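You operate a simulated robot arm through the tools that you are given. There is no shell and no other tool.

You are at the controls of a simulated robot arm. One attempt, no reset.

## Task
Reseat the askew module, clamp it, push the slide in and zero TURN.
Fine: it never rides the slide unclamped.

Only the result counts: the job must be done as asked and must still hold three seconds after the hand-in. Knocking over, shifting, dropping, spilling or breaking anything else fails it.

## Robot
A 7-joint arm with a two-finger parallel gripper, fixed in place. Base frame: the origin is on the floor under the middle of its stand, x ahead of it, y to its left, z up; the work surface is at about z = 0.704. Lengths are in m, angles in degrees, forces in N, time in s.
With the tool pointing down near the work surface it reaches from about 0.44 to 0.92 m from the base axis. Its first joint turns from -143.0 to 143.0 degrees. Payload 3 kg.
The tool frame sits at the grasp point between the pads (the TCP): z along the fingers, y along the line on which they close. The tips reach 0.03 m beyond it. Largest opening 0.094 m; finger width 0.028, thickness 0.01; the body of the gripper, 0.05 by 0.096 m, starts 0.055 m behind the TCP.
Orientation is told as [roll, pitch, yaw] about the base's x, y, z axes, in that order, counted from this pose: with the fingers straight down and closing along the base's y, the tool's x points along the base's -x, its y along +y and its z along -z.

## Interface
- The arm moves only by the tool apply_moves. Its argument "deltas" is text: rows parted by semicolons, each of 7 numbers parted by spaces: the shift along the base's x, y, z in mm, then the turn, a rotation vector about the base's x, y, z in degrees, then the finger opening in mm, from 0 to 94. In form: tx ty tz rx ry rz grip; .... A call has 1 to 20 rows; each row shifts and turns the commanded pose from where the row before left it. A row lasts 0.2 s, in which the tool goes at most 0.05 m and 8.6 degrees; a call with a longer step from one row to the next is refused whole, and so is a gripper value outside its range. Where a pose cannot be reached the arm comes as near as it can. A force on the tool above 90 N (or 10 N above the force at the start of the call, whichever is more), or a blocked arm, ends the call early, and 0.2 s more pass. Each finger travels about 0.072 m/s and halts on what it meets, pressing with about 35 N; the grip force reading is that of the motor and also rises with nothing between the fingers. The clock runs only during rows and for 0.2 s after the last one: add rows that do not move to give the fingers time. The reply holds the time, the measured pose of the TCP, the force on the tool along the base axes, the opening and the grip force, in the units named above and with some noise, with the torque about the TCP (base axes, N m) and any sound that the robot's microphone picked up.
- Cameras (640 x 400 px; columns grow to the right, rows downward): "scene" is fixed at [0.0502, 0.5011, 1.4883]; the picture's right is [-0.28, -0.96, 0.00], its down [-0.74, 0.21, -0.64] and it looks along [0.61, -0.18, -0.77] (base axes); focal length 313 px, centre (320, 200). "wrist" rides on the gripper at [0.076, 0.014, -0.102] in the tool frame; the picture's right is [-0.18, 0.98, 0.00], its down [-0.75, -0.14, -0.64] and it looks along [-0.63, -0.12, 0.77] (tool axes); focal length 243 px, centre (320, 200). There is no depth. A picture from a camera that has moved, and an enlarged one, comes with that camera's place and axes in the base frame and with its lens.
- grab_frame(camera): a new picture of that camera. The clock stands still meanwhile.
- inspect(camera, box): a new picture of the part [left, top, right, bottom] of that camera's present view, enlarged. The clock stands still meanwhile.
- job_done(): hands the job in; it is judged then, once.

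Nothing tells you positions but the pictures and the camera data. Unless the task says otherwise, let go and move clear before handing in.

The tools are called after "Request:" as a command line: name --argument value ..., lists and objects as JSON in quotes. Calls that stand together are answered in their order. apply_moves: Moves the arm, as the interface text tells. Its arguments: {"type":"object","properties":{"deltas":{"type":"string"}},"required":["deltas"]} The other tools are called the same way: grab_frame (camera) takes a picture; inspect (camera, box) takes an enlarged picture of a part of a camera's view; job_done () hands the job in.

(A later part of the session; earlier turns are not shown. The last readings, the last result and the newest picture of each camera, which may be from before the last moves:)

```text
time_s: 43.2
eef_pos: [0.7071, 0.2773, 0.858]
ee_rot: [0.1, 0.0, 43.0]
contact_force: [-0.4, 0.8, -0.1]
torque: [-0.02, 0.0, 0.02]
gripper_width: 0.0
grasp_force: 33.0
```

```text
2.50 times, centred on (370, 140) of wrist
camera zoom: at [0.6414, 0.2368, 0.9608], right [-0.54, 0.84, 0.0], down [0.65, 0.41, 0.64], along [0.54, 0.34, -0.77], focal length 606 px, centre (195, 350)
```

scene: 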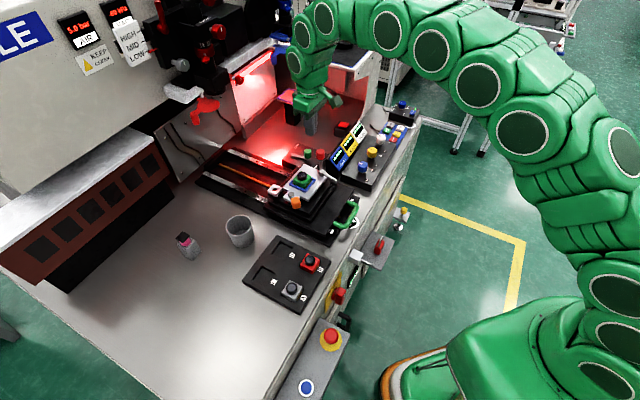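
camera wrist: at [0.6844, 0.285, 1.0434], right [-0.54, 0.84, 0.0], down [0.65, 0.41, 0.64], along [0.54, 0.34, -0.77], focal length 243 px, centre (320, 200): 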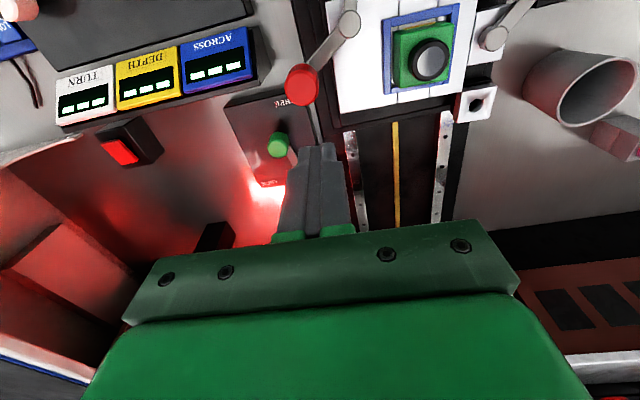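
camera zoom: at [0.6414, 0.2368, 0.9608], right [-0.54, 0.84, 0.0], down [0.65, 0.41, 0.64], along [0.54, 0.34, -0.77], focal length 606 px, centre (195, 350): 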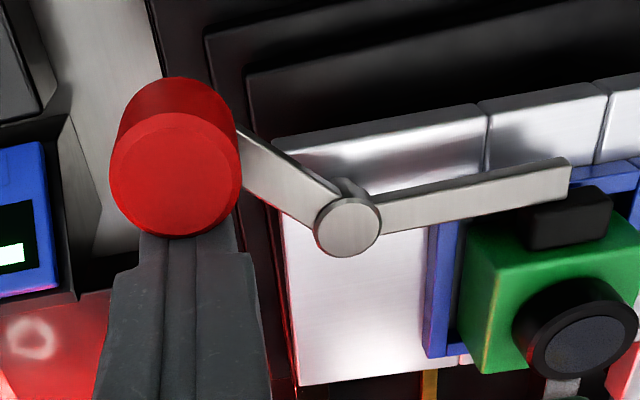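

Request:
apply_moves --deltas "-2.2 -0.3 0 0 0 0 0; -2.2 0 0 0 0 0 0; 0 0 0 0 0 0 0"

Request:
inspect --camera "scene" --box '[290, 165, 330, 200]'

Request:
inspect --camera "wrist" --box '[280, 60, 460, 220]'

```text
time_s: 44.0
eef_pos: [0.7042, 0.2779, 0.859]
ee_rot: [0.0, 0.0, 43.0]
contact_force: [4.3, 2.3, 1.7]
torque: [-0.02, -0.05, 0.0]
gripper_width: 0.0002
grasp_force: 32.6
```

```text
11.43 times, centred on (310, 182) of scene
camera zoom: at [0.0502, 0.5011, 1.4883], right [-0.28, -0.96, 0.0], down [-0.74, 0.21, -0.64], along [0.61, -0.18, -0.77], focal length 3573 px, centre (434, 400)
```

zoom: 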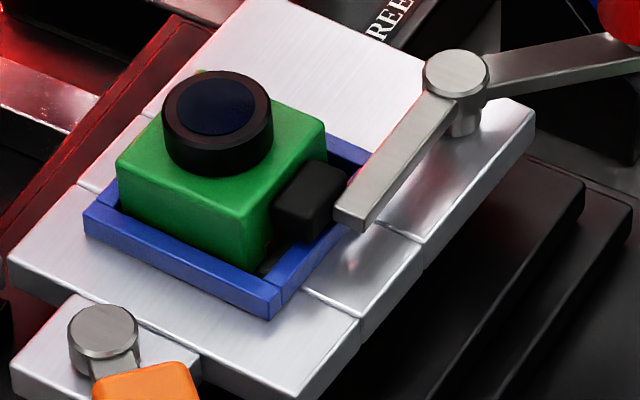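

```text
2.50 times, centred on (370, 140) of wrist
camera zoom: at [0.638, 0.237, 0.9608], right [-0.54, 0.84, 0.0], down [0.65, 0.41, 0.64], along [0.54, 0.35, -0.77], focal length 606 px, centre (195, 350)
```

zoom: 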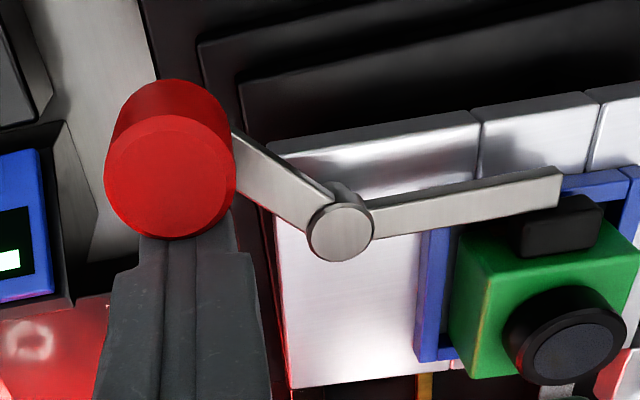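

Request:
apply_moves --deltas "-2 0 0 0 0 0 0; 0 0 0 0 0 0 0; 0 0 0 0 0 0 0"

Request:
inspect --camera "scene" --box '[290, 165, 330, 200]'

```text
time_s: 44.8
eef_pos: [0.7014, 0.2795, 0.8586]
ee_rot: [0.0, 0.0, 43.0]
contact_force: [6.7, 4.2, 2.3]
torque: [0.02, -0.12, 0.04]
gripper_width: 0.0
grasp_force: 32.4
```

```text
11.43 times, centred on (310, 182) of scene
camera zoom: at [0.0502, 0.5011, 1.4883], right [-0.28, -0.96, 0.0], down [-0.74, 0.21, -0.64], along [0.61, -0.18, -0.77], focal length 3573 px, centre (434, 400)
```

zoom: 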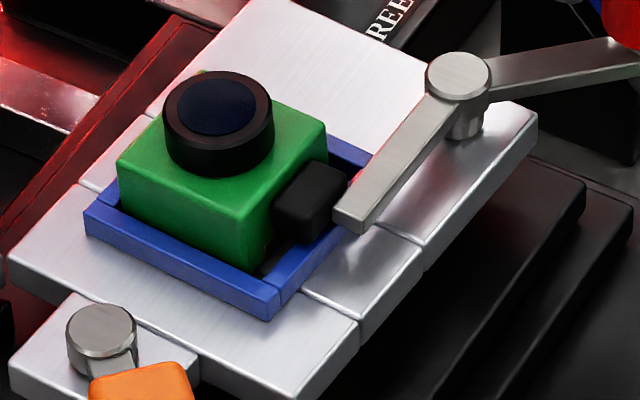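

Resistance is now about 8 N and the stage flexes slightly. I'll back off to see whether the clamp holds on its own.

Request:
apply_moves --deltas "4 2 0 0 0 0 0; 4 4 0 0 0 0 0; 4 4 0 0 0 0 0; 0 0 0 0 0 0 0"

Request:
inspect --camera "scene" --box '[290, 165, 330, 200]'

Request:
inspect --camera "wrist" --box '[260, 20, 460, 220]'

```text
time_s: 45.8
eef_pos: [0.7138, 0.287, 0.8587]
ee_rot: [0.2, 0.0, 43.0]
contact_force: [0.4, -0.7, -0.7]
torque: [-0.01, -0.03, 0.02]
gripper_width: 0.0
grasp_force: 32.8
```

```text
11.43 times, centred on (310, 182) of scene
camera zoom: at [0.0502, 0.5011, 1.4883], right [-0.28, -0.96, 0.0], down [-0.74, 0.21, -0.64], along [0.61, -0.18, -0.77], focal length 3573 px, centre (434, 400)
```

zoom: 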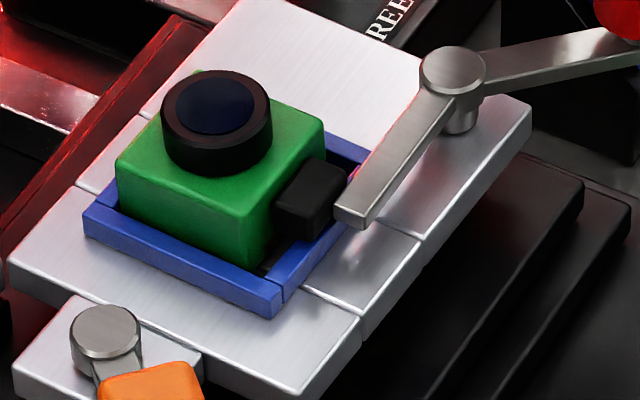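

```text
2.00 times, centred on (360, 120) of wrist
camera zoom: at [0.6479, 0.2468, 0.9611], right [-0.54, 0.84, 0.0], down [0.65, 0.41, 0.64], along [0.54, 0.34, -0.77], focal length 485 px, centre (240, 360)
```

zoom: 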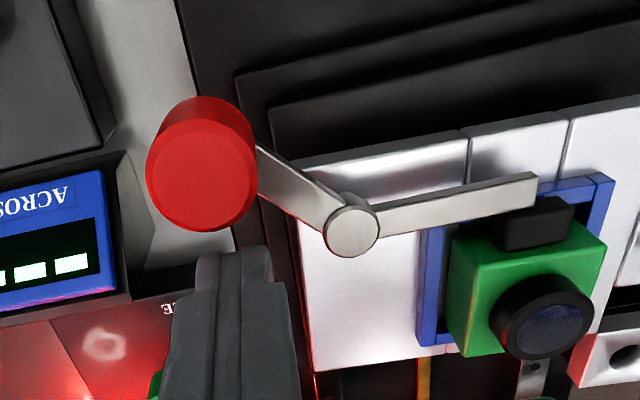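

The clamp stays where I left it. I'll raise up and check the pad contact and the module's position from above.

Request:
apply_moves --deltas "3 3 15 0 0 0 0; 0 0 25 0 0 0 0; 0 0 35 0 0 0 0; -5 30 10 0 0 0 0; -5 30 0 0 0 0 0; -5 30 0 0 0 0 0; 0 13 0 0 0 0 0; 0 0 0 0 0 0 0"

Request:
grab_frame --camera "wrist"

Request:
inspect --camera "wrist" --box '[240, 20, 380, 140]'

```text
time_s: 47.6
eef_pos: [0.7007, 0.3942, 0.9446]
ee_rot: [0.0, -0.1, 43.0]
contact_force: [0.8, 1.0, -0.9]
torque: [0.03, -0.02, -0.02]
gripper_width: 0.0
grasp_force: 33.3
```

```text
taken
camera wrist: at [0.6352, 0.3522, 1.0463], right [-0.54, 0.84, 0.0], down [0.65, 0.41, 0.64], along [0.54, 0.35, -0.77], focal length 243 px, centre (320, 200)
```

wrist: 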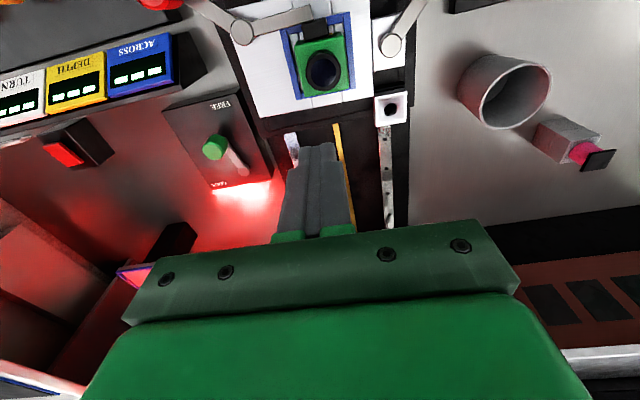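

```text
3.33 times, centred on (310, 80) of wrist
camera zoom: at [0.6352, 0.3522, 1.0463], right [-0.54, 0.84, 0.0], down [0.65, 0.41, 0.64], along [0.54, 0.35, -0.77], focal length 809 px, centre (353, 600)
```

zoom: 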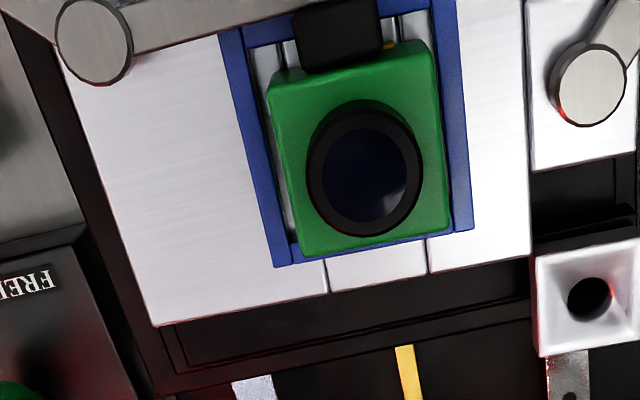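

The module is now pinned between the pad and the front rim wall. Next I'll look at the slide handle.

Request:
apply_moves --deltas "-20 -20 5 0 0 0 0; -25 -25 0 0 0 0 0; -25 -25 0 0 0 0 0; -25 -25 0 0 0 0 0; -25 -25 0 0 0 0 0; -10 -10 0 0 0 0 0; 0 0 0 0 0 0 0"

Request:
grab_frame --camera "wrist"

Request:
inspect --camera "scene" --box '[300, 170, 400, 260]'

```text
time_s: 49.2
eef_pos: [0.5716, 0.2652, 0.9481]
ee_rot: [0.1, -0.1, 43.0]
contact_force: [-0.5, 0.5, 0.4]
torque: [-0.01, 0.0, 0.01]
gripper_width: 0.0001
grasp_force: 33.6
```

```text
taken
camera wrist: at [0.5049, 0.2238, 1.0502], right [-0.54, 0.84, 0.0], down [0.65, 0.41, 0.64], along [0.54, 0.35, -0.77], focal length 243 px, centre (320, 200)
```

wrist: 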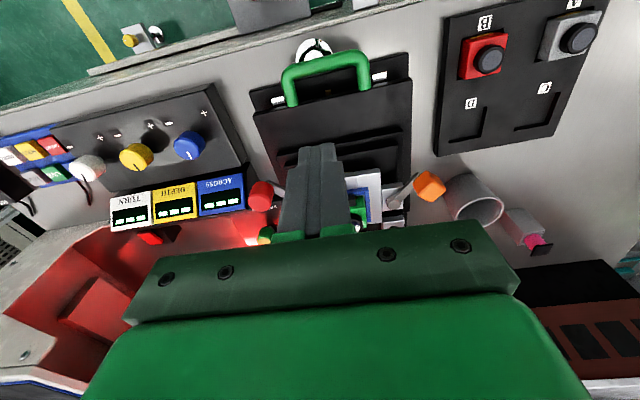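

```text
4.44 times, centred on (350, 215) of scene
camera zoom: at [0.0502, 0.5011, 1.4883], right [-0.28, -0.96, 0.0], down [-0.74, 0.21, -0.64], along [0.61, -0.18, -0.77], focal length 1390 px, centre (187, 133)
```

zoom: 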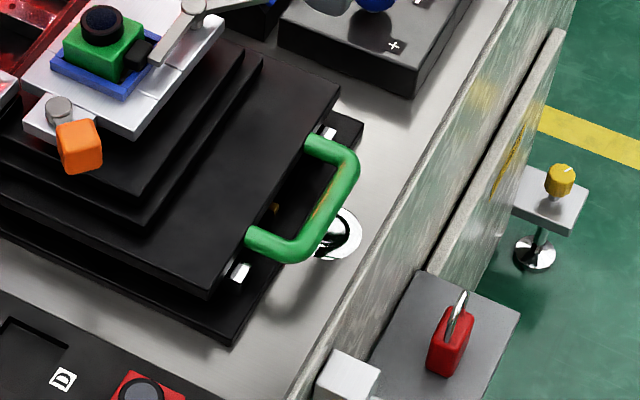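

Request:
inspect --camera "wrist" --box '[250, 20, 430, 140]'

Request:
inspect --camera "scene" --box '[340, 190, 385, 235]'

```text
3.33 times, centred on (340, 80) of wrist
camera zoom: at [0.5049, 0.2238, 1.0502], right [-0.54, 0.84, 0.0], down [0.65, 0.41, 0.64], along [0.54, 0.35, -0.77], focal length 809 px, centre (253, 600)
```

zoom: 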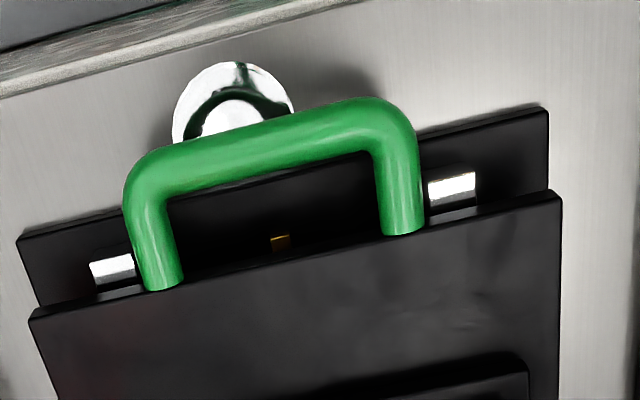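

```text
8.89 times, centred on (362, 212) of scene
camera zoom: at [0.0502, 0.5011, 1.4883], right [-0.28, -0.96, 0.0], down [-0.74, 0.21, -0.64], along [0.61, -0.18, -0.77], focal length 2779 px, centre (-58, 89)
```

zoom: 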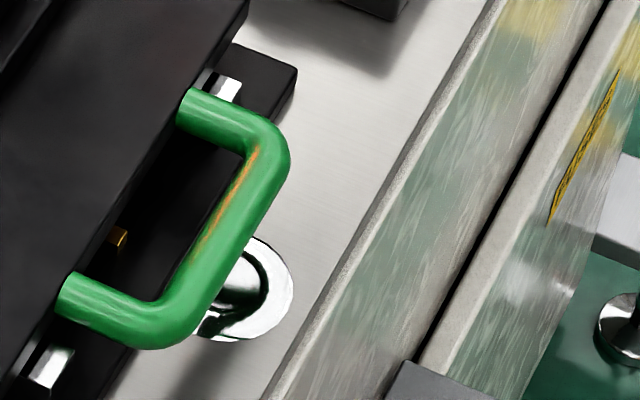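

The handle bar is near (0.548, 0.258, 0.748). Before pushing, I'll check whether the white block with the hole ahead of the stage rides on the slide or would block it.

Request:
inspect --camera "scene" --box '[265, 170, 315, 215]'

Request:
inspect --camera "scene" --box '[190, 130, 350, 250]'

```text
8.89 times, centred on (290, 192) of scene
camera zoom: at [0.0502, 0.5011, 1.4883], right [-0.28, -0.96, 0.0], down [-0.74, 0.21, -0.64], along [0.61, -0.18, -0.77], focal length 2779 px, centre (587, 267)
```

zoom: 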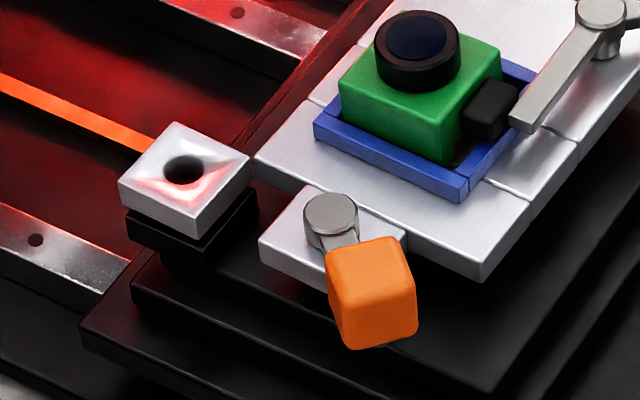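

```text
3.33 times, centred on (270, 190) of scene
camera zoom: at [0.0502, 0.5011, 1.4883], right [-0.28, -0.96, 0.0], down [-0.74, 0.21, -0.64], along [0.61, -0.18, -0.77], focal length 1042 px, centre (487, 233)
```

zoom: 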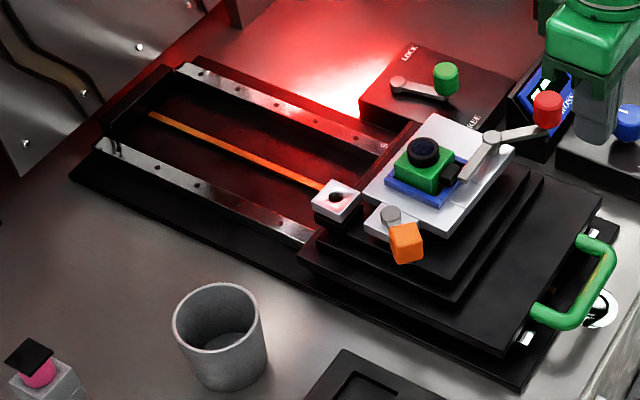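

The block rides on the carriage and the rails ahead are clear. I'll bring the closed fingers behind the handle bar.

Request:
apply_moves --deltas "-24 -16 0 0 0 0 0; -24.3 -15.9 0 0 0 0 0; 0 0 -40 0 0 0 0; 0 0 -40 0 0 0 0; 0 0 -40 0 0 0 0; 0 0 -30 0 0 0 0; 0 0 -20 0 0 0 0; 0 0 -12 0 0 0 0; 0 0 0 0 0 0 0"

Request:
grab_frame --camera "wrist"

Request:
inspect --camera "scene" --box '[290, 160, 410, 250]'

```text
time_s: 51.2
eef_pos: [0.524, 0.2319, 0.766]
ee_rot: [0.0, 0.0, 43.0]
contact_force: [0.2, -0.8, 0.8]
torque: [-0.02, -0.04, -0.01]
gripper_width: 0.0
grasp_force: 33.3
```

```text
taken
camera wrist: at [0.4574, 0.1907, 0.8686], right [-0.54, 0.84, 0.0], down [0.65, 0.41, 0.64], along [0.54, 0.34, -0.77], focal length 243 px, centre (320, 200)
```

wrist: 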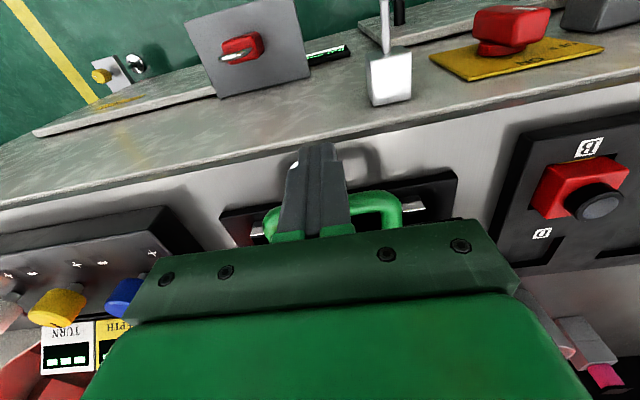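

```text
4.44 times, centred on (350, 205) of scene
camera zoom: at [0.0502, 0.5011, 1.4883], right [-0.28, -0.96, 0.0], down [-0.74, 0.21, -0.64], along [0.61, -0.18, -0.77], focal length 1390 px, centre (187, 178)
```

zoom: 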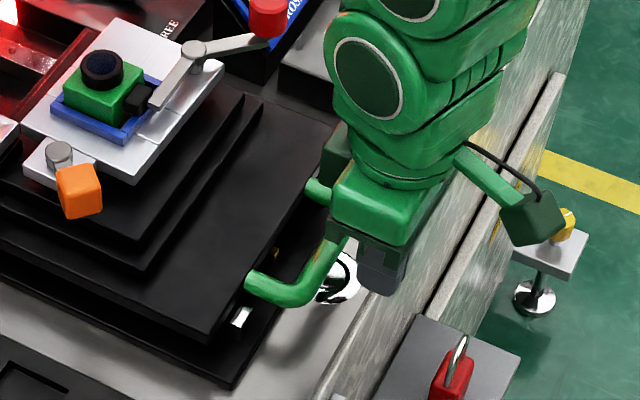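

In place. I'll make contact, push about 10 mm, and confirm the slide and clamped module travel together.

Request:
apply_moves --deltas "3.5 3.5 0 0 0 0 0; 3.5 3.5 0 0 0 0 0; 3.5 3.5 0 0 0 0 0; 3.5 3.5 0 0 0 0 0; 3.5 3.5 0 0 0 0 0; 0 0 0 0 0 0 0"

Request:
inspect --camera "scene" --box '[250, 150, 370, 240]'

Request:
inspect --camera "scene" --box '[285, 160, 330, 200]'

```text
time_s: 52.6
eef_pos: [0.5408, 0.2495, 0.7673]
ee_rot: [0.0, 0.0, 42.9]
contact_force: [-1.4, -1.9, -0.7]
torque: [-0.01, 0.06, -0.01]
gripper_width: 0.0
grasp_force: 33.2
```

```text
4.44 times, centred on (310, 195) of scene
camera zoom: at [0.0502, 0.5011, 1.4883], right [-0.28, -0.96, 0.0], down [-0.74, 0.21, -0.64], along [0.61, -0.18, -0.77], focal length 1390 px, centre (364, 222)
```

zoom: 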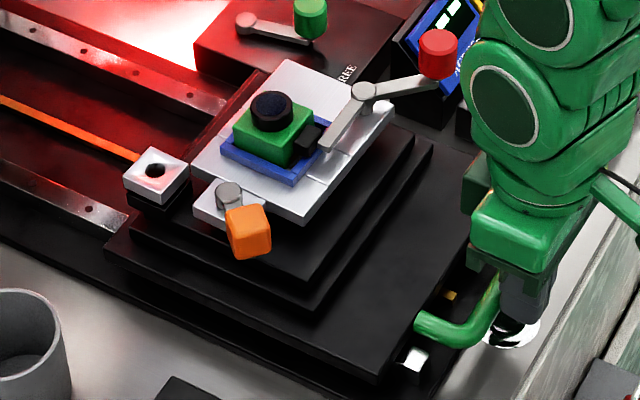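

```text
10.00 times, centred on (308, 180) of scene
camera zoom: at [0.0502, 0.5011, 1.4883], right [-0.28, -0.96, 0.0], down [-0.74, 0.21, -0.64], along [0.61, -0.18, -0.77], focal length 3127 px, centre (445, 400)
```

zoom: 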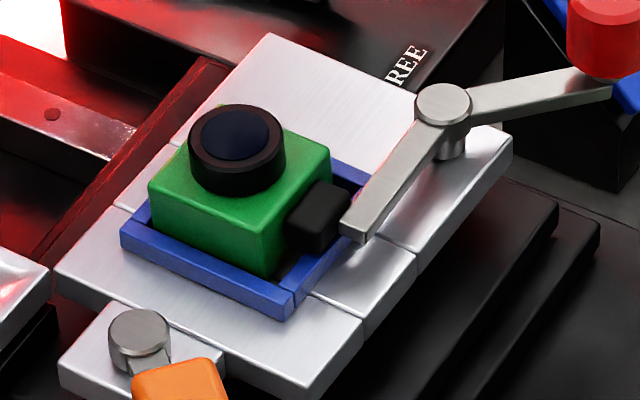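

The slide moves easily with about 2.4 N, and the clamped module goes with it. I'll continue pushing.

Request:
apply_moves --deltas "4 4 0 0 0 0 0; 5 5 0 0 0 0 0; 5 5 0 0 0 0 0; 5 5 0 0 0 0 0; 5 5 0 0 0 0 0; 5 5 0 0 0 0 0; 5 5 0 0 0 0 0; 5 5 0 0 0 0 0; 4 4 0 0 0 0 0; 0 0 0 0 0 0 0"

Request:
grab_frame --camera "scene"

Request:
inspect --camera "scene" --box '[250, 130, 350, 210]'

```text
time_s: 54.8
eef_pos: [0.583, 0.2921, 0.7656]
ee_rot: [0.1, 0.1, 43.1]
contact_force: [-1.5, -1.3, 0.6]
torque: [-0.05, 0.03, 0.01]
gripper_width: 0.0
grasp_force: 32.4
```

```text
taken
```

scene: 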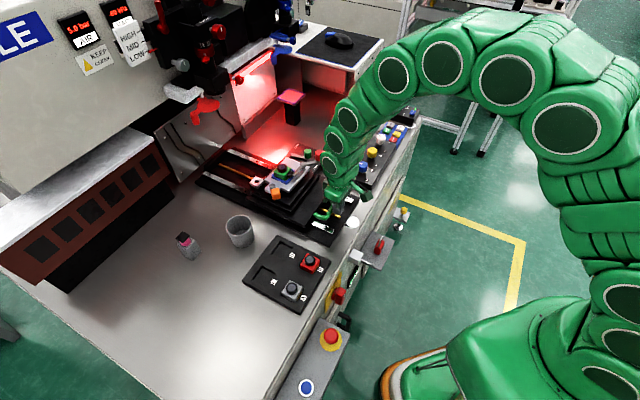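

```text
5.00 times, centred on (300, 170) of scene
camera zoom: at [0.0502, 0.5011, 1.4883], right [-0.28, -0.96, 0.0], down [-0.74, 0.21, -0.64], along [0.61, -0.18, -0.77], focal length 1563 px, centre (420, 350)
```

zoom: 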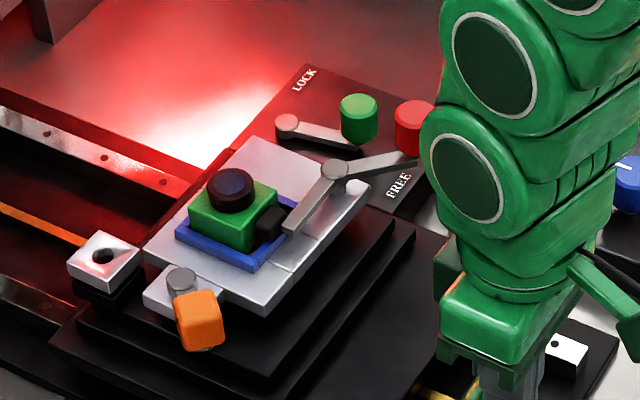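

Request:
apply_moves --deltas "4 4 0 0 0 0 0; 5 5 0 0 0 0 0; 5 5 0 0 0 0 0; 5 5 0 0 0 0 0; 5 5 0 0 0 0 0; 5 5 0 0 0 0 0; 5 5 0 0 0 0 0; 5 5 0 0 0 0 0; 4 4 0 0 0 0 0; 0 0 0 0 0 0 0"

Request:
grab_frame --camera "scene"

Request:
inspect --camera "scene" --box '[230, 120, 330, 200]'

```text
time_s: 57.0
eef_pos: [0.628, 0.3348, 0.7671]
ee_rot: [0.0, 0.0, 43.0]
contact_force: [-1.2, -0.7, -0.4]
torque: [-0.05, 0.06, 0.01]
gripper_width: 0.0
grasp_force: 33.8
```

```text
taken
```

scene: 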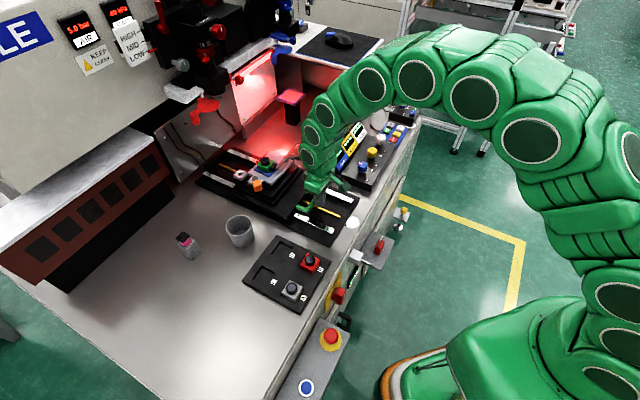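

```text
5.00 times, centred on (280, 160) of scene
camera zoom: at [0.0502, 0.5011, 1.4883], right [-0.28, -0.96, 0.0], down [-0.74, 0.21, -0.64], along [0.61, -0.18, -0.77], focal length 1563 px, centre (520, 400)
```

zoom: 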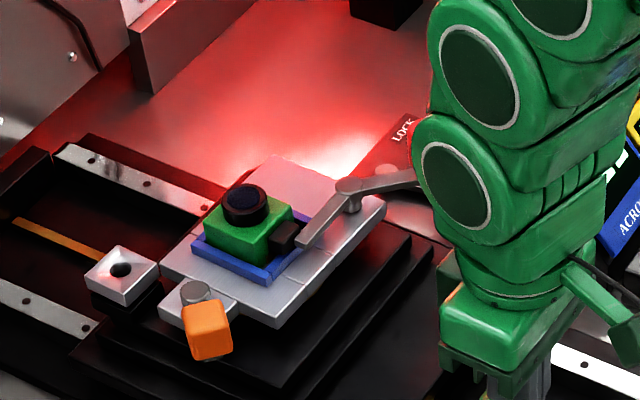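

Request:
apply_moves --deltas "4 4 0 0 0 0 0; 5 5 0 0 0 0 0; 5 5 0 0 0 0 0; 5 5 0 0 0 0 0; 5 5 0 0 0 0 0; 4 4 0 0 0 0 0; 4 4 0 0 0 0 0; 0 0 0 0 0 0 0"

Request:
grab_frame --camera "scene"

Request:
inspect --camera "scene" --box '[190, 110, 310, 200]'

```text
time_s: 58.8
eef_pos: [0.6574, 0.3677, 0.7665]
ee_rot: [0.2, 0.1, 43.0]
contact_force: [-1.7, -0.8, -1.5]
torque: [-0.04, 0.05, -0.01]
gripper_width: 0.0
grasp_force: 33.0
```

```text
taken
```

scene: 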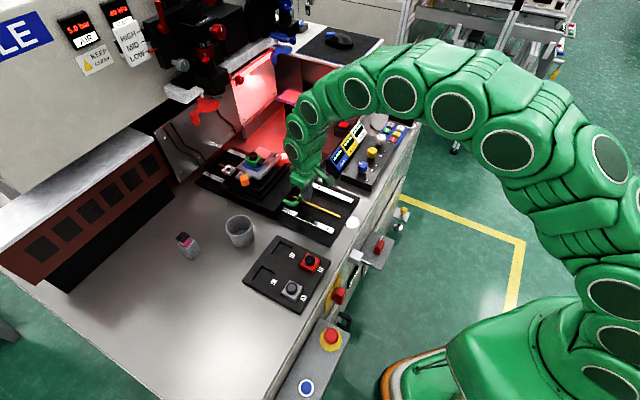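

```text
4.44 times, centred on (250, 155) of scene
camera zoom: at [0.0502, 0.5011, 1.4883], right [-0.28, -0.96, 0.0], down [-0.74, 0.21, -0.64], along [0.61, -0.18, -0.77], focal length 1390 px, centre (631, 400)
```

zoom: 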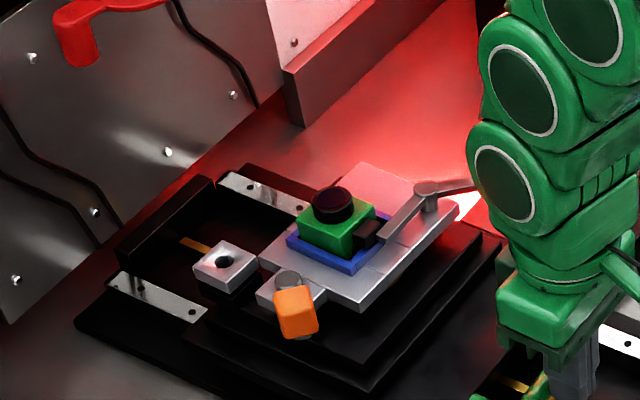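

Request:
apply_moves --deltas "4 4 0 0 0 0 0; 4 4 0 0 0 0 0; 4 4 0 0 0 0 0; 4 4 0 0 0 0 0; 3 3 0 0 0 0 0; 0 0 0 0 0 0 0"

Request:
inspect --camera "scene" --box '[190, 110, 310, 200]'

```text
time_s: 60.2
eef_pos: [0.6777, 0.386, 0.766]
ee_rot: [0.1, 0.0, 43.0]
contact_force: [-2.1, -2.4, -0.6]
torque: [-0.06, 0.07, 0.01]
gripper_width: 0.0
grasp_force: 32.9
```

```text
4.44 times, centred on (250, 155) of scene
camera zoom: at [0.0502, 0.5011, 1.4883], right [-0.28, -0.96, 0.0], down [-0.74, 0.21, -0.64], along [0.61, -0.18, -0.77], focal length 1390 px, centre (631, 400)
```

zoom: 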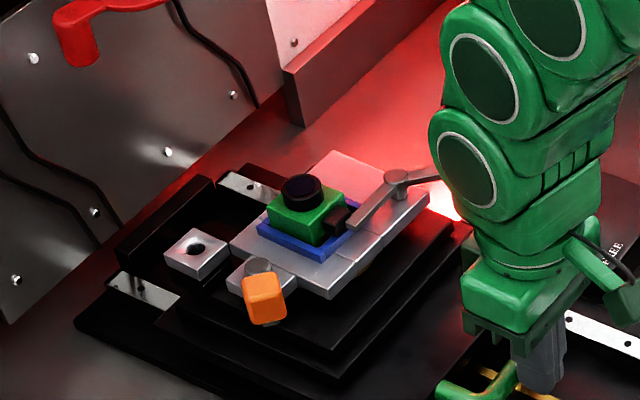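

Request:
apply_moves --deltas "4 4 0 0 0 0 0; 4 4 0 0 0 0 0; 3 3 0 0 0 0 0; 3 3 0 0 0 0 0; 0 0 0 0 0 0 0"

Request:
inspect --camera "scene" --box '[190, 110, 310, 200]'

Request:
inspect --camera "scene" --box '[325, 110, 395, 190]'

```text
time_s: 61.4
eef_pos: [0.6917, 0.3995, 0.7676]
ee_rot: [0.0, 0.0, 43.0]
contact_force: [-0.8, -2.3, 0.0]
torque: [-0.05, 0.03, 0.02]
gripper_width: 0.0
grasp_force: 33.3
```

```text
4.44 times, centred on (250, 155) of scene
camera zoom: at [0.0502, 0.5011, 1.4883], right [-0.28, -0.96, 0.0], down [-0.74, 0.21, -0.64], along [0.61, -0.18, -0.77], focal length 1390 px, centre (631, 400)
```

zoom: 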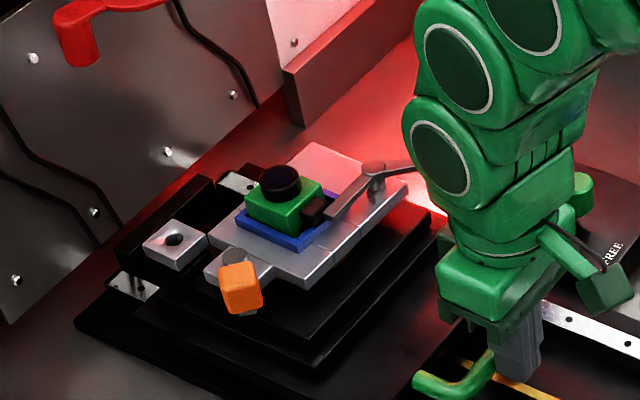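

```text
5.00 times, centred on (360, 150) of scene
camera zoom: at [0.0502, 0.5011, 1.4883], right [-0.28, -0.96, 0.0], down [-0.74, 0.21, -0.64], along [0.61, -0.18, -0.77], focal length 1563 px, centre (120, 450)
```

zoom: 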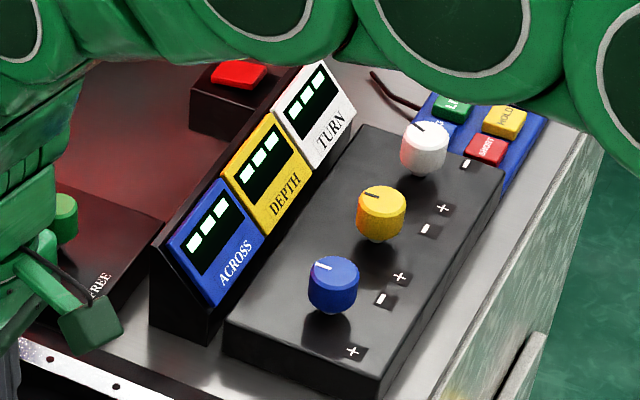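

Request:
apply_moves --deltas "3 3 0 0 0 0 0; 3 3 0 0 0 0 0; 3 3 0 0 0 0 0; 3 3 0 0 0 0 0; 0 0 0 0 0 0 0"

Request:
inspect --camera "scene" --box '[190, 110, 310, 200]'

Request:
inspect --camera "scene" --box '[325, 110, 395, 190]'

```text
time_s: 62.6
eef_pos: [0.7041, 0.4126, 0.766]
ee_rot: [0.0, 0.0, 43.1]
contact_force: [-0.6, -0.2, 0.4]
torque: [-0.02, 0.04, 0.04]
gripper_width: 0.0001
grasp_force: 33.0
```

```text
4.44 times, centred on (250, 155) of scene
camera zoom: at [0.0502, 0.5011, 1.4883], right [-0.28, -0.96, 0.0], down [-0.74, 0.21, -0.64], along [0.61, -0.18, -0.77], focal length 1390 px, centre (631, 400)
```

zoom: 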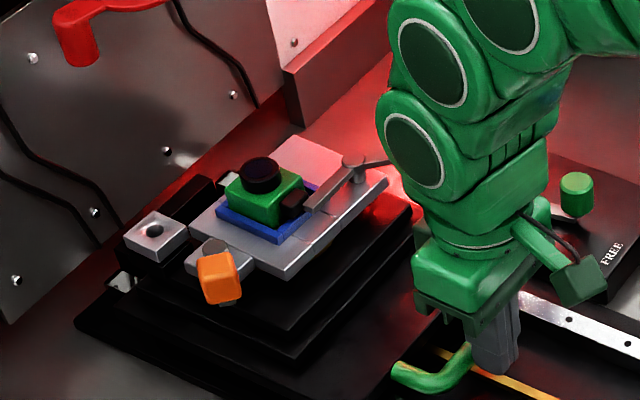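

```text
5.00 times, centred on (360, 150) of scene
camera zoom: at [0.0502, 0.5011, 1.4883], right [-0.28, -0.96, 0.0], down [-0.74, 0.21, -0.64], along [0.61, -0.18, -0.77], focal length 1563 px, centre (120, 450)
```

zoom: 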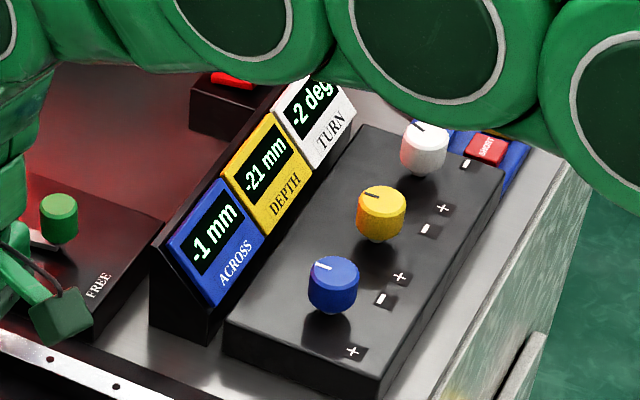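

The readouts came alive: ACROSS −1 mm, DEPTH −21 mm, TURN −2 deg. The slide isn't fully home yet, so I'll keep pushing gently.

Request:
apply_moves --deltas "2 2 0 0 0 0 0; 2 2 0 0 0 0 0; 2 2 0 0 0 0 0; 0 0 0 0 0 0 0"

Request:
inspect --camera "scene" --box '[190, 110, 310, 200]'

Request:
inspect --camera "scene" --box '[335, 110, 395, 170]'

```text
time_s: 63.6
eef_pos: [0.7094, 0.4188, 0.7668]
ee_rot: [0.1, -0.2, 43.0]
contact_force: [-0.1, -0.2, -0.7]
torque: [-0.03, 0.0, -0.02]
gripper_width: 0.0
grasp_force: 32.9
```

```text
4.44 times, centred on (250, 155) of scene
camera zoom: at [0.0502, 0.5011, 1.4883], right [-0.28, -0.96, 0.0], down [-0.74, 0.21, -0.64], along [0.61, -0.18, -0.77], focal length 1390 px, centre (631, 400)
```

zoom: 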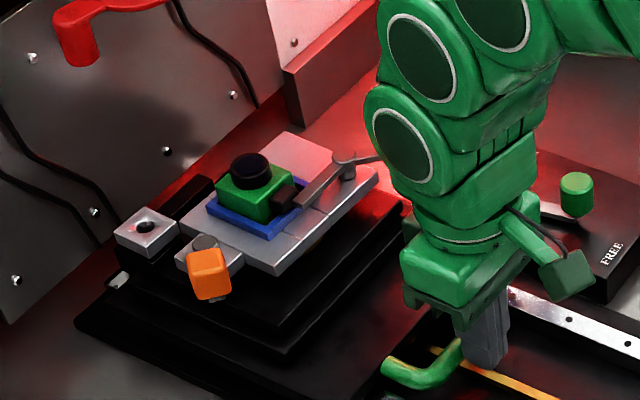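

```text
6.67 times, centred on (365, 140) of scene
camera zoom: at [0.0502, 0.5011, 1.4883], right [-0.28, -0.96, 0.0], down [-0.74, 0.21, -0.64], along [0.61, -0.18, -0.77], focal length 2084 px, centre (20, 600)
```

zoom: 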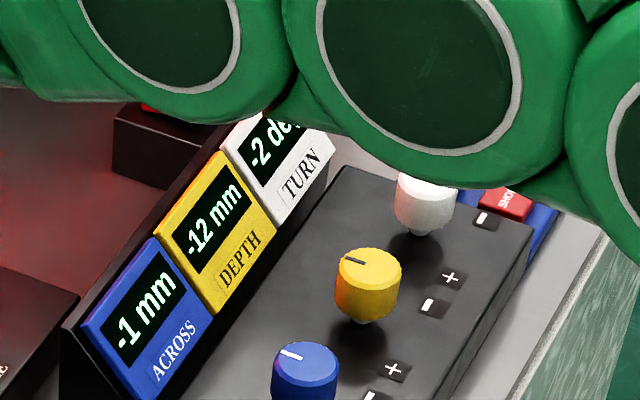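

DEPTH is now −12 mm, tracking the slide. About 12 mm remain.

Request:
apply_moves --deltas "2 2 0 0 0 0 0; 2 2 0 0 0 0 0; 1.5 1.5 0 0 0 0 0; 0 0 0 0 0 0 0"

Request:
inspect --camera "scene" --box '[190, 110, 310, 200]'

Request:
inspect --camera "scene" --box '[335, 110, 395, 170]'

```text
time_s: 64.6
eef_pos: [0.7155, 0.424, 0.7665]
ee_rot: [0.1, 0.0, 43.1]
contact_force: [-2.9, -1.5, -0.2]
torque: [0.0, 0.1, 0.01]
gripper_width: 0.0
grasp_force: 33.0
```

```text
4.44 times, centred on (250, 155) of scene
camera zoom: at [0.0502, 0.5011, 1.4883], right [-0.28, -0.96, 0.0], down [-0.74, 0.21, -0.64], along [0.61, -0.18, -0.77], focal length 1390 px, centre (631, 400)
```

zoom: 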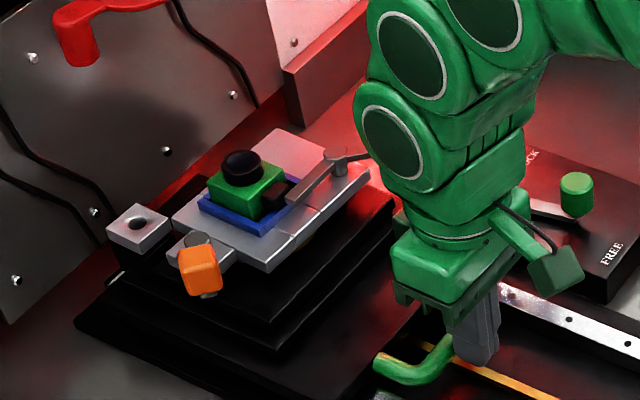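

```text
6.67 times, centred on (365, 140) of scene
camera zoom: at [0.0502, 0.5011, 1.4883], right [-0.28, -0.96, 0.0], down [-0.74, 0.21, -0.64], along [0.61, -0.18, -0.77], focal length 2084 px, centre (20, 600)
```

zoom: 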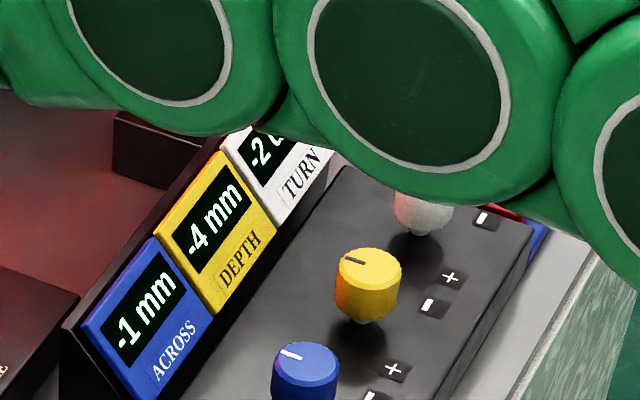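

Request:
apply_moves --deltas "1 1 0 0 0 0 0; 1 1 0 0 0 0 0; 0 0 0 0 0 0 0"

Request:
inspect --camera "scene" --box '[335, 110, 395, 170]'

Request:
apply_moves --deltas "1 1 0 0 0 0 0; 1 1 0 0 0 0 0; 0 0 0 0 0 0 0"

Request:
inspect --camera "scene" --box '[335, 110, 395, 170]'

```text
time_s: 65.4
eef_pos: [0.7179, 0.4251, 0.7664]
ee_rot: [0.0, 0.0, 43.0]
contact_force: [-0.9, 0.8, 0.0]
torque: [-0.04, -0.02, -0.02]
gripper_width: 0.0
grasp_force: 33.3
```

```text
6.67 times, centred on (365, 140) of scene
camera zoom: at [0.0502, 0.5011, 1.4883], right [-0.28, -0.96, 0.0], down [-0.74, 0.21, -0.64], along [0.61, -0.18, -0.77], focal length 2084 px, centre (20, 600)
```

zoom: 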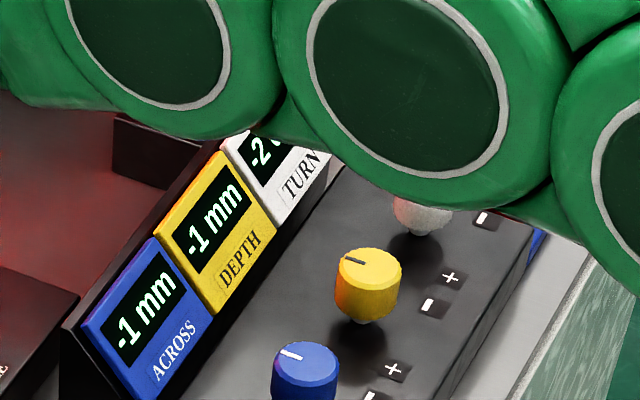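

```text
time_s: 66.2
eef_pos: [0.7191, 0.4277, 0.7672]
ee_rot: [-0.1, 0.0, 43.0]
contact_force: [0.1, 0.6, -0.8]
torque: [-0.03, -0.03, 0.01]
gripper_width: 0.0
grasp_force: 32.7
```

```text
6.67 times, centred on (365, 140) of scene
camera zoom: at [0.0502, 0.5011, 1.4883], right [-0.28, -0.96, 0.0], down [-0.74, 0.21, -0.64], along [0.61, -0.18, -0.77], focal length 2084 px, centre (20, 600)
```

zoom: 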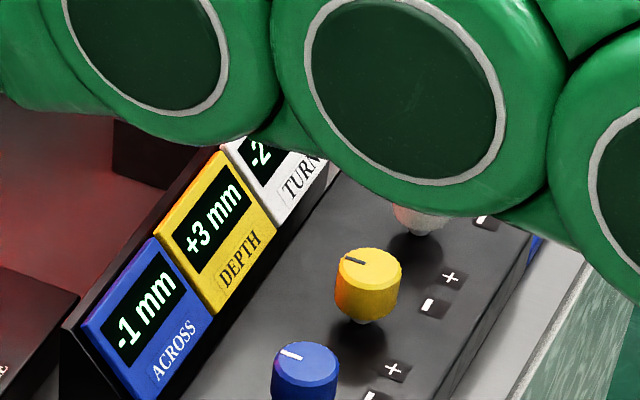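

DEPTH passed zero to +3 mm with no resistance, so the end stop hasn't been reached. I'll check how close the carriage is to the crossbar.

Request:
inspect --camera "scene" --box '[195, 140, 275, 200]'

Request:
inspect --camera "scene" --box '[220, 130, 290, 190]'

```text
6.67 times, centred on (235, 170) of scene
camera zoom: at [0.0502, 0.5011, 1.4883], right [-0.28, -0.96, 0.0], down [-0.74, 0.21, -0.64], along [0.61, -0.18, -0.77], focal length 2084 px, centre (887, 400)
```

zoom: 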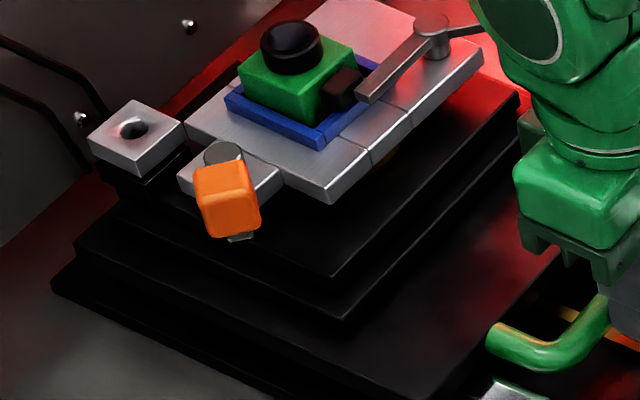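

```text
6.67 times, centred on (255, 160) of scene
camera zoom: at [0.0502, 0.5011, 1.4883], right [-0.28, -0.96, 0.0], down [-0.74, 0.21, -0.64], along [0.61, -0.18, -0.77], focal length 2084 px, centre (753, 467)
```

zoom: 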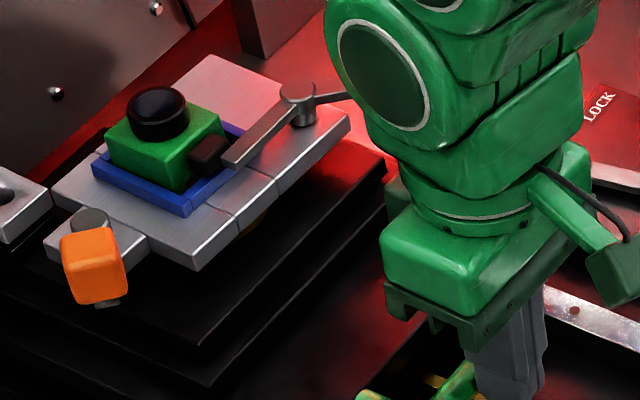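

Request:
apply_moves --deltas "1 1 0 0 0 0 0; 1 1 0 0 0 0 0; 0 0 0 0 0 0 0; 0 0 0 0 0 0 0"

Request:
inspect --camera "scene" --box '[335, 110, 395, 170]'

Request:
apply_moves --deltas "1 1 0 0 0 0 0; 1 1 0 0 0 0 0; 0 0 0 0 0 0 0; 0 0 0 0 0 0 0"

Request:
inspect --camera "scene" --box '[335, 110, 395, 170]'

```text
time_s: 67.2
eef_pos: [0.721, 0.4292, 0.7669]
ee_rot: [0.1, 0.2, 43.0]
contact_force: [-29.4, -26.1, 12.0]
torque: [-0.51, 0.81, 0.11]
gripper_width: 0.0
grasp_force: 32.9
```

```text
6.67 times, centred on (365, 140) of scene
camera zoom: at [0.0502, 0.5011, 1.4883], right [-0.28, -0.96, 0.0], down [-0.74, 0.21, -0.64], along [0.61, -0.18, -0.77], focal length 2084 px, centre (20, 600)
```

zoom: 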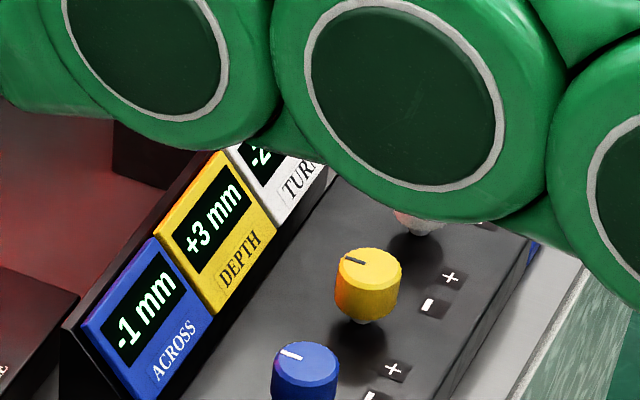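

```text
time_s: 67.8
eef_pos: [0.7208, 0.4285, 0.7662]
ee_rot: [0.2, 0.4, 42.8]
contact_force: [-17.9, -12.9, 5.7]
torque: [-0.12, 0.62, 0.05]
gripper_width: 0.0
grasp_force: 32.8
stopped in row 3: the force on the tool passed its limit at 96 N (the readings are from after the stop); the commanded pose is now the measured one
```

```text
6.67 times, centred on (365, 140) of scene
camera zoom: at [0.0502, 0.5011, 1.4883], right [-0.28, -0.96, 0.0], down [-0.74, 0.21, -0.64], along [0.61, -0.18, -0.77], focal length 2084 px, centre (20, 600)
```

zoom: 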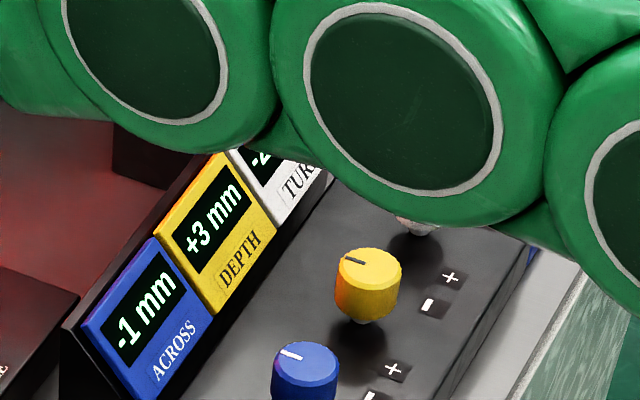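

The slide is at its hard stop (the force limit tripped there), and the readouts show ACROSS −1, DEPTH +3, TURN −2. I'll back straight off the handle, rise, and head for the white TURN knob.

Request:
apply_moves --deltas "-3 -3 0 0 0 0 0; -8 -8 0 0 0 0 0; -10 -10 0 0 0 0 0; 0 0 40 0 0 0 0; 0 0 45 0 0 0 0; 0 0 45 0 0 0 0; 0 0 45 0 0 0 0; 0 0 35 0 0 0 0; 0 0 0 0 0 0 0"

Request:
grab_frame --camera "scene"

Request:
inspect --camera "scene" --box '[195, 110, 315, 220]'

Request:
inspect --camera "scene" --box '[325, 100, 405, 170]'

```text
time_s: 69.8
eef_pos: [0.7005, 0.4123, 0.9772]
ee_rot: [0.1, 0.4, 43.0]
contact_force: [-0.2, 0.7, 0.1]
torque: [-0.01, -0.01, 0.02]
gripper_width: 0.0003
grasp_force: 33.2
```

```text
taken
```

scene: 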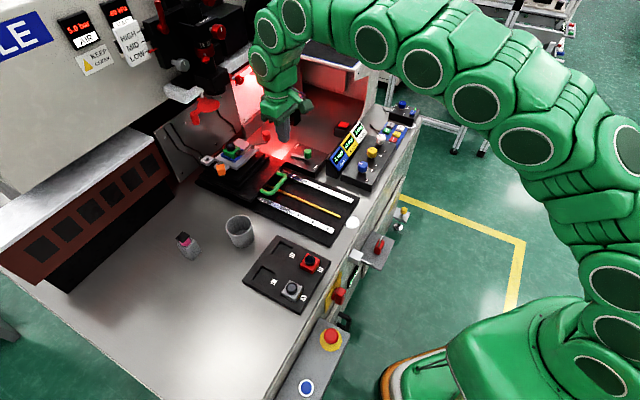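

```text
3.64 times, centred on (255, 165) of scene
camera zoom: at [0.0502, 0.5011, 1.4883], right [-0.28, -0.96, 0.0], down [-0.74, 0.21, -0.64], along [0.61, -0.18, -0.77], focal length 1137 px, centre (556, 327)
```

zoom: 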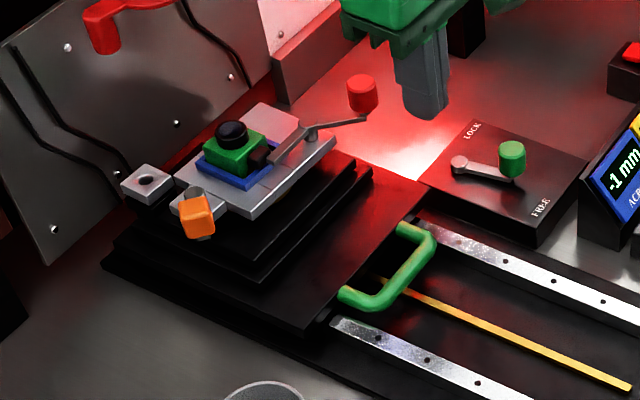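

```text
5.71 times, centred on (365, 135) of scene
camera zoom: at [0.0502, 0.5011, 1.4883], right [-0.28, -0.96, 0.0], down [-0.74, 0.21, -0.64], along [0.61, -0.18, -0.77], focal length 1787 px, centre (63, 571)
```

zoom: 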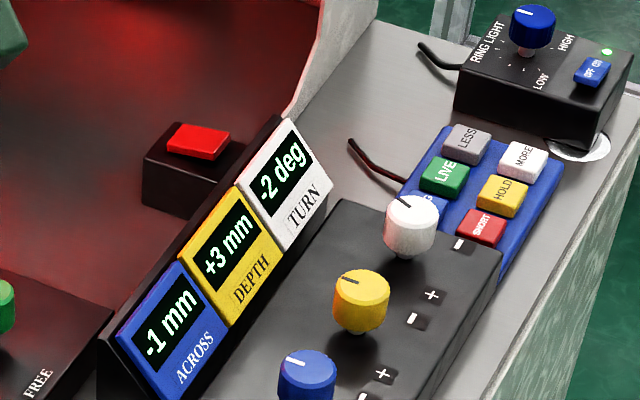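

The slide is home and stays there: TURN reads −2 deg. By the labels, "+" is counter-clockwise around the white knob. I'll travel over to it.

Request:
apply_moves --deltas "4 -38 3 0 0 -4.8 0; 4 -38 0 0 0 -4.8 20; 4 -38 0 0 0 -4.8 40; 4 -38 0 0 0 -4.8 60; 5 -38 0 0 0 -4.8 70; 5 -38 0 0 0 -4.8 70; 5 -38 0 0 0 -4.8 70; 5 -38 0 0 0 -4.8 70; 4 -38 0 0 0 -4.6 70; 0 0 0 0 0 0 70"

Request:
grab_frame --camera "wrist"

Request:
grab_frame --camera "scene"

```text
time_s: 72.0
eef_pos: [0.7418, 0.0664, 0.9807]
ee_rot: [0.2, 0.5, -0.1]
contact_force: [-0.3, 0.2, 0.2]
torque: [-0.04, 0.04, 0.01]
gripper_width: 0.0701
grasp_force: 0.1
```

```text
taken
camera wrist: at [0.6659, 0.0814, 1.0829], right [0.19, 0.98, 0.0], down [0.76, -0.14, 0.64], along [0.62, -0.12, -0.77], focal length 243 px, centre (320, 200)
```

wrist: 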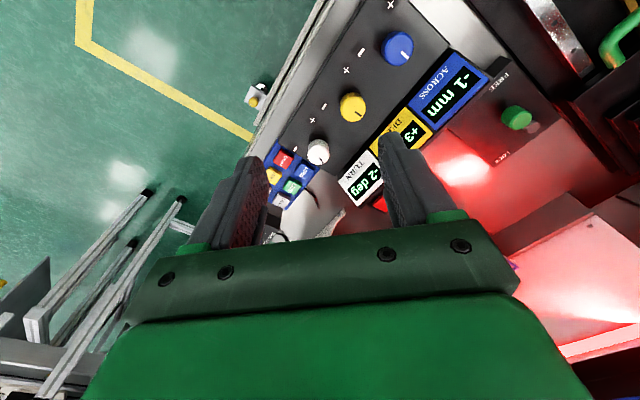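

```text
taken
```

scene: 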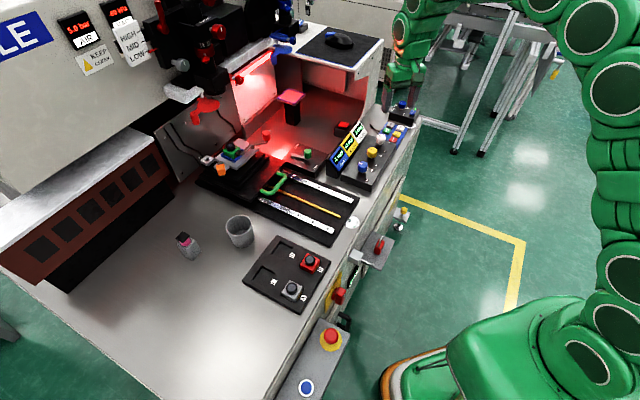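

Request:
inspect --camera "wrist" --box '[270, 90, 410, 210]'

Request:
inspect --camera "scene" --box '[355, 115, 405, 160]'

```text
3.33 times, centred on (340, 150) of wrist
camera zoom: at [0.6659, 0.0814, 1.0829], right [0.19, 0.98, 0.0], down [0.76, -0.14, 0.64], along [0.62, -0.12, -0.77], focal length 809 px, centre (253, 367)
```

zoom: 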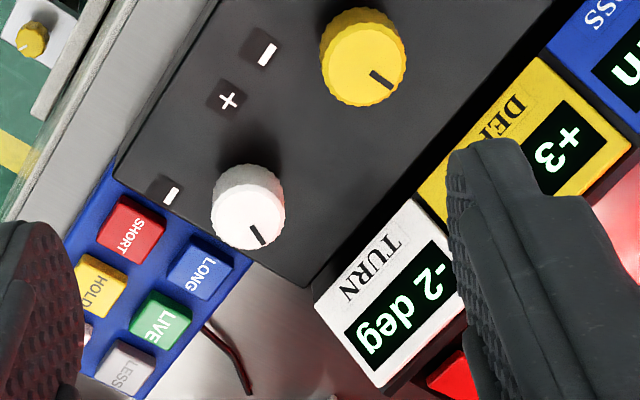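

```text
8.89 times, centred on (380, 138) of scene
camera zoom: at [0.0502, 0.5011, 1.4883], right [-0.28, -0.96, 0.0], down [-0.74, 0.21, -0.64], along [0.61, -0.18, -0.77], focal length 2779 px, centre (-213, 756)
```

zoom: 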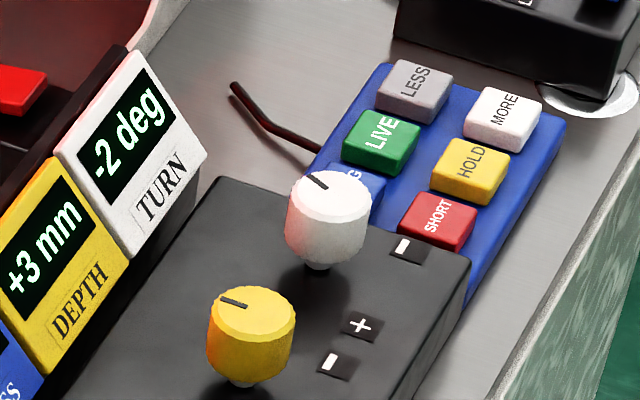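

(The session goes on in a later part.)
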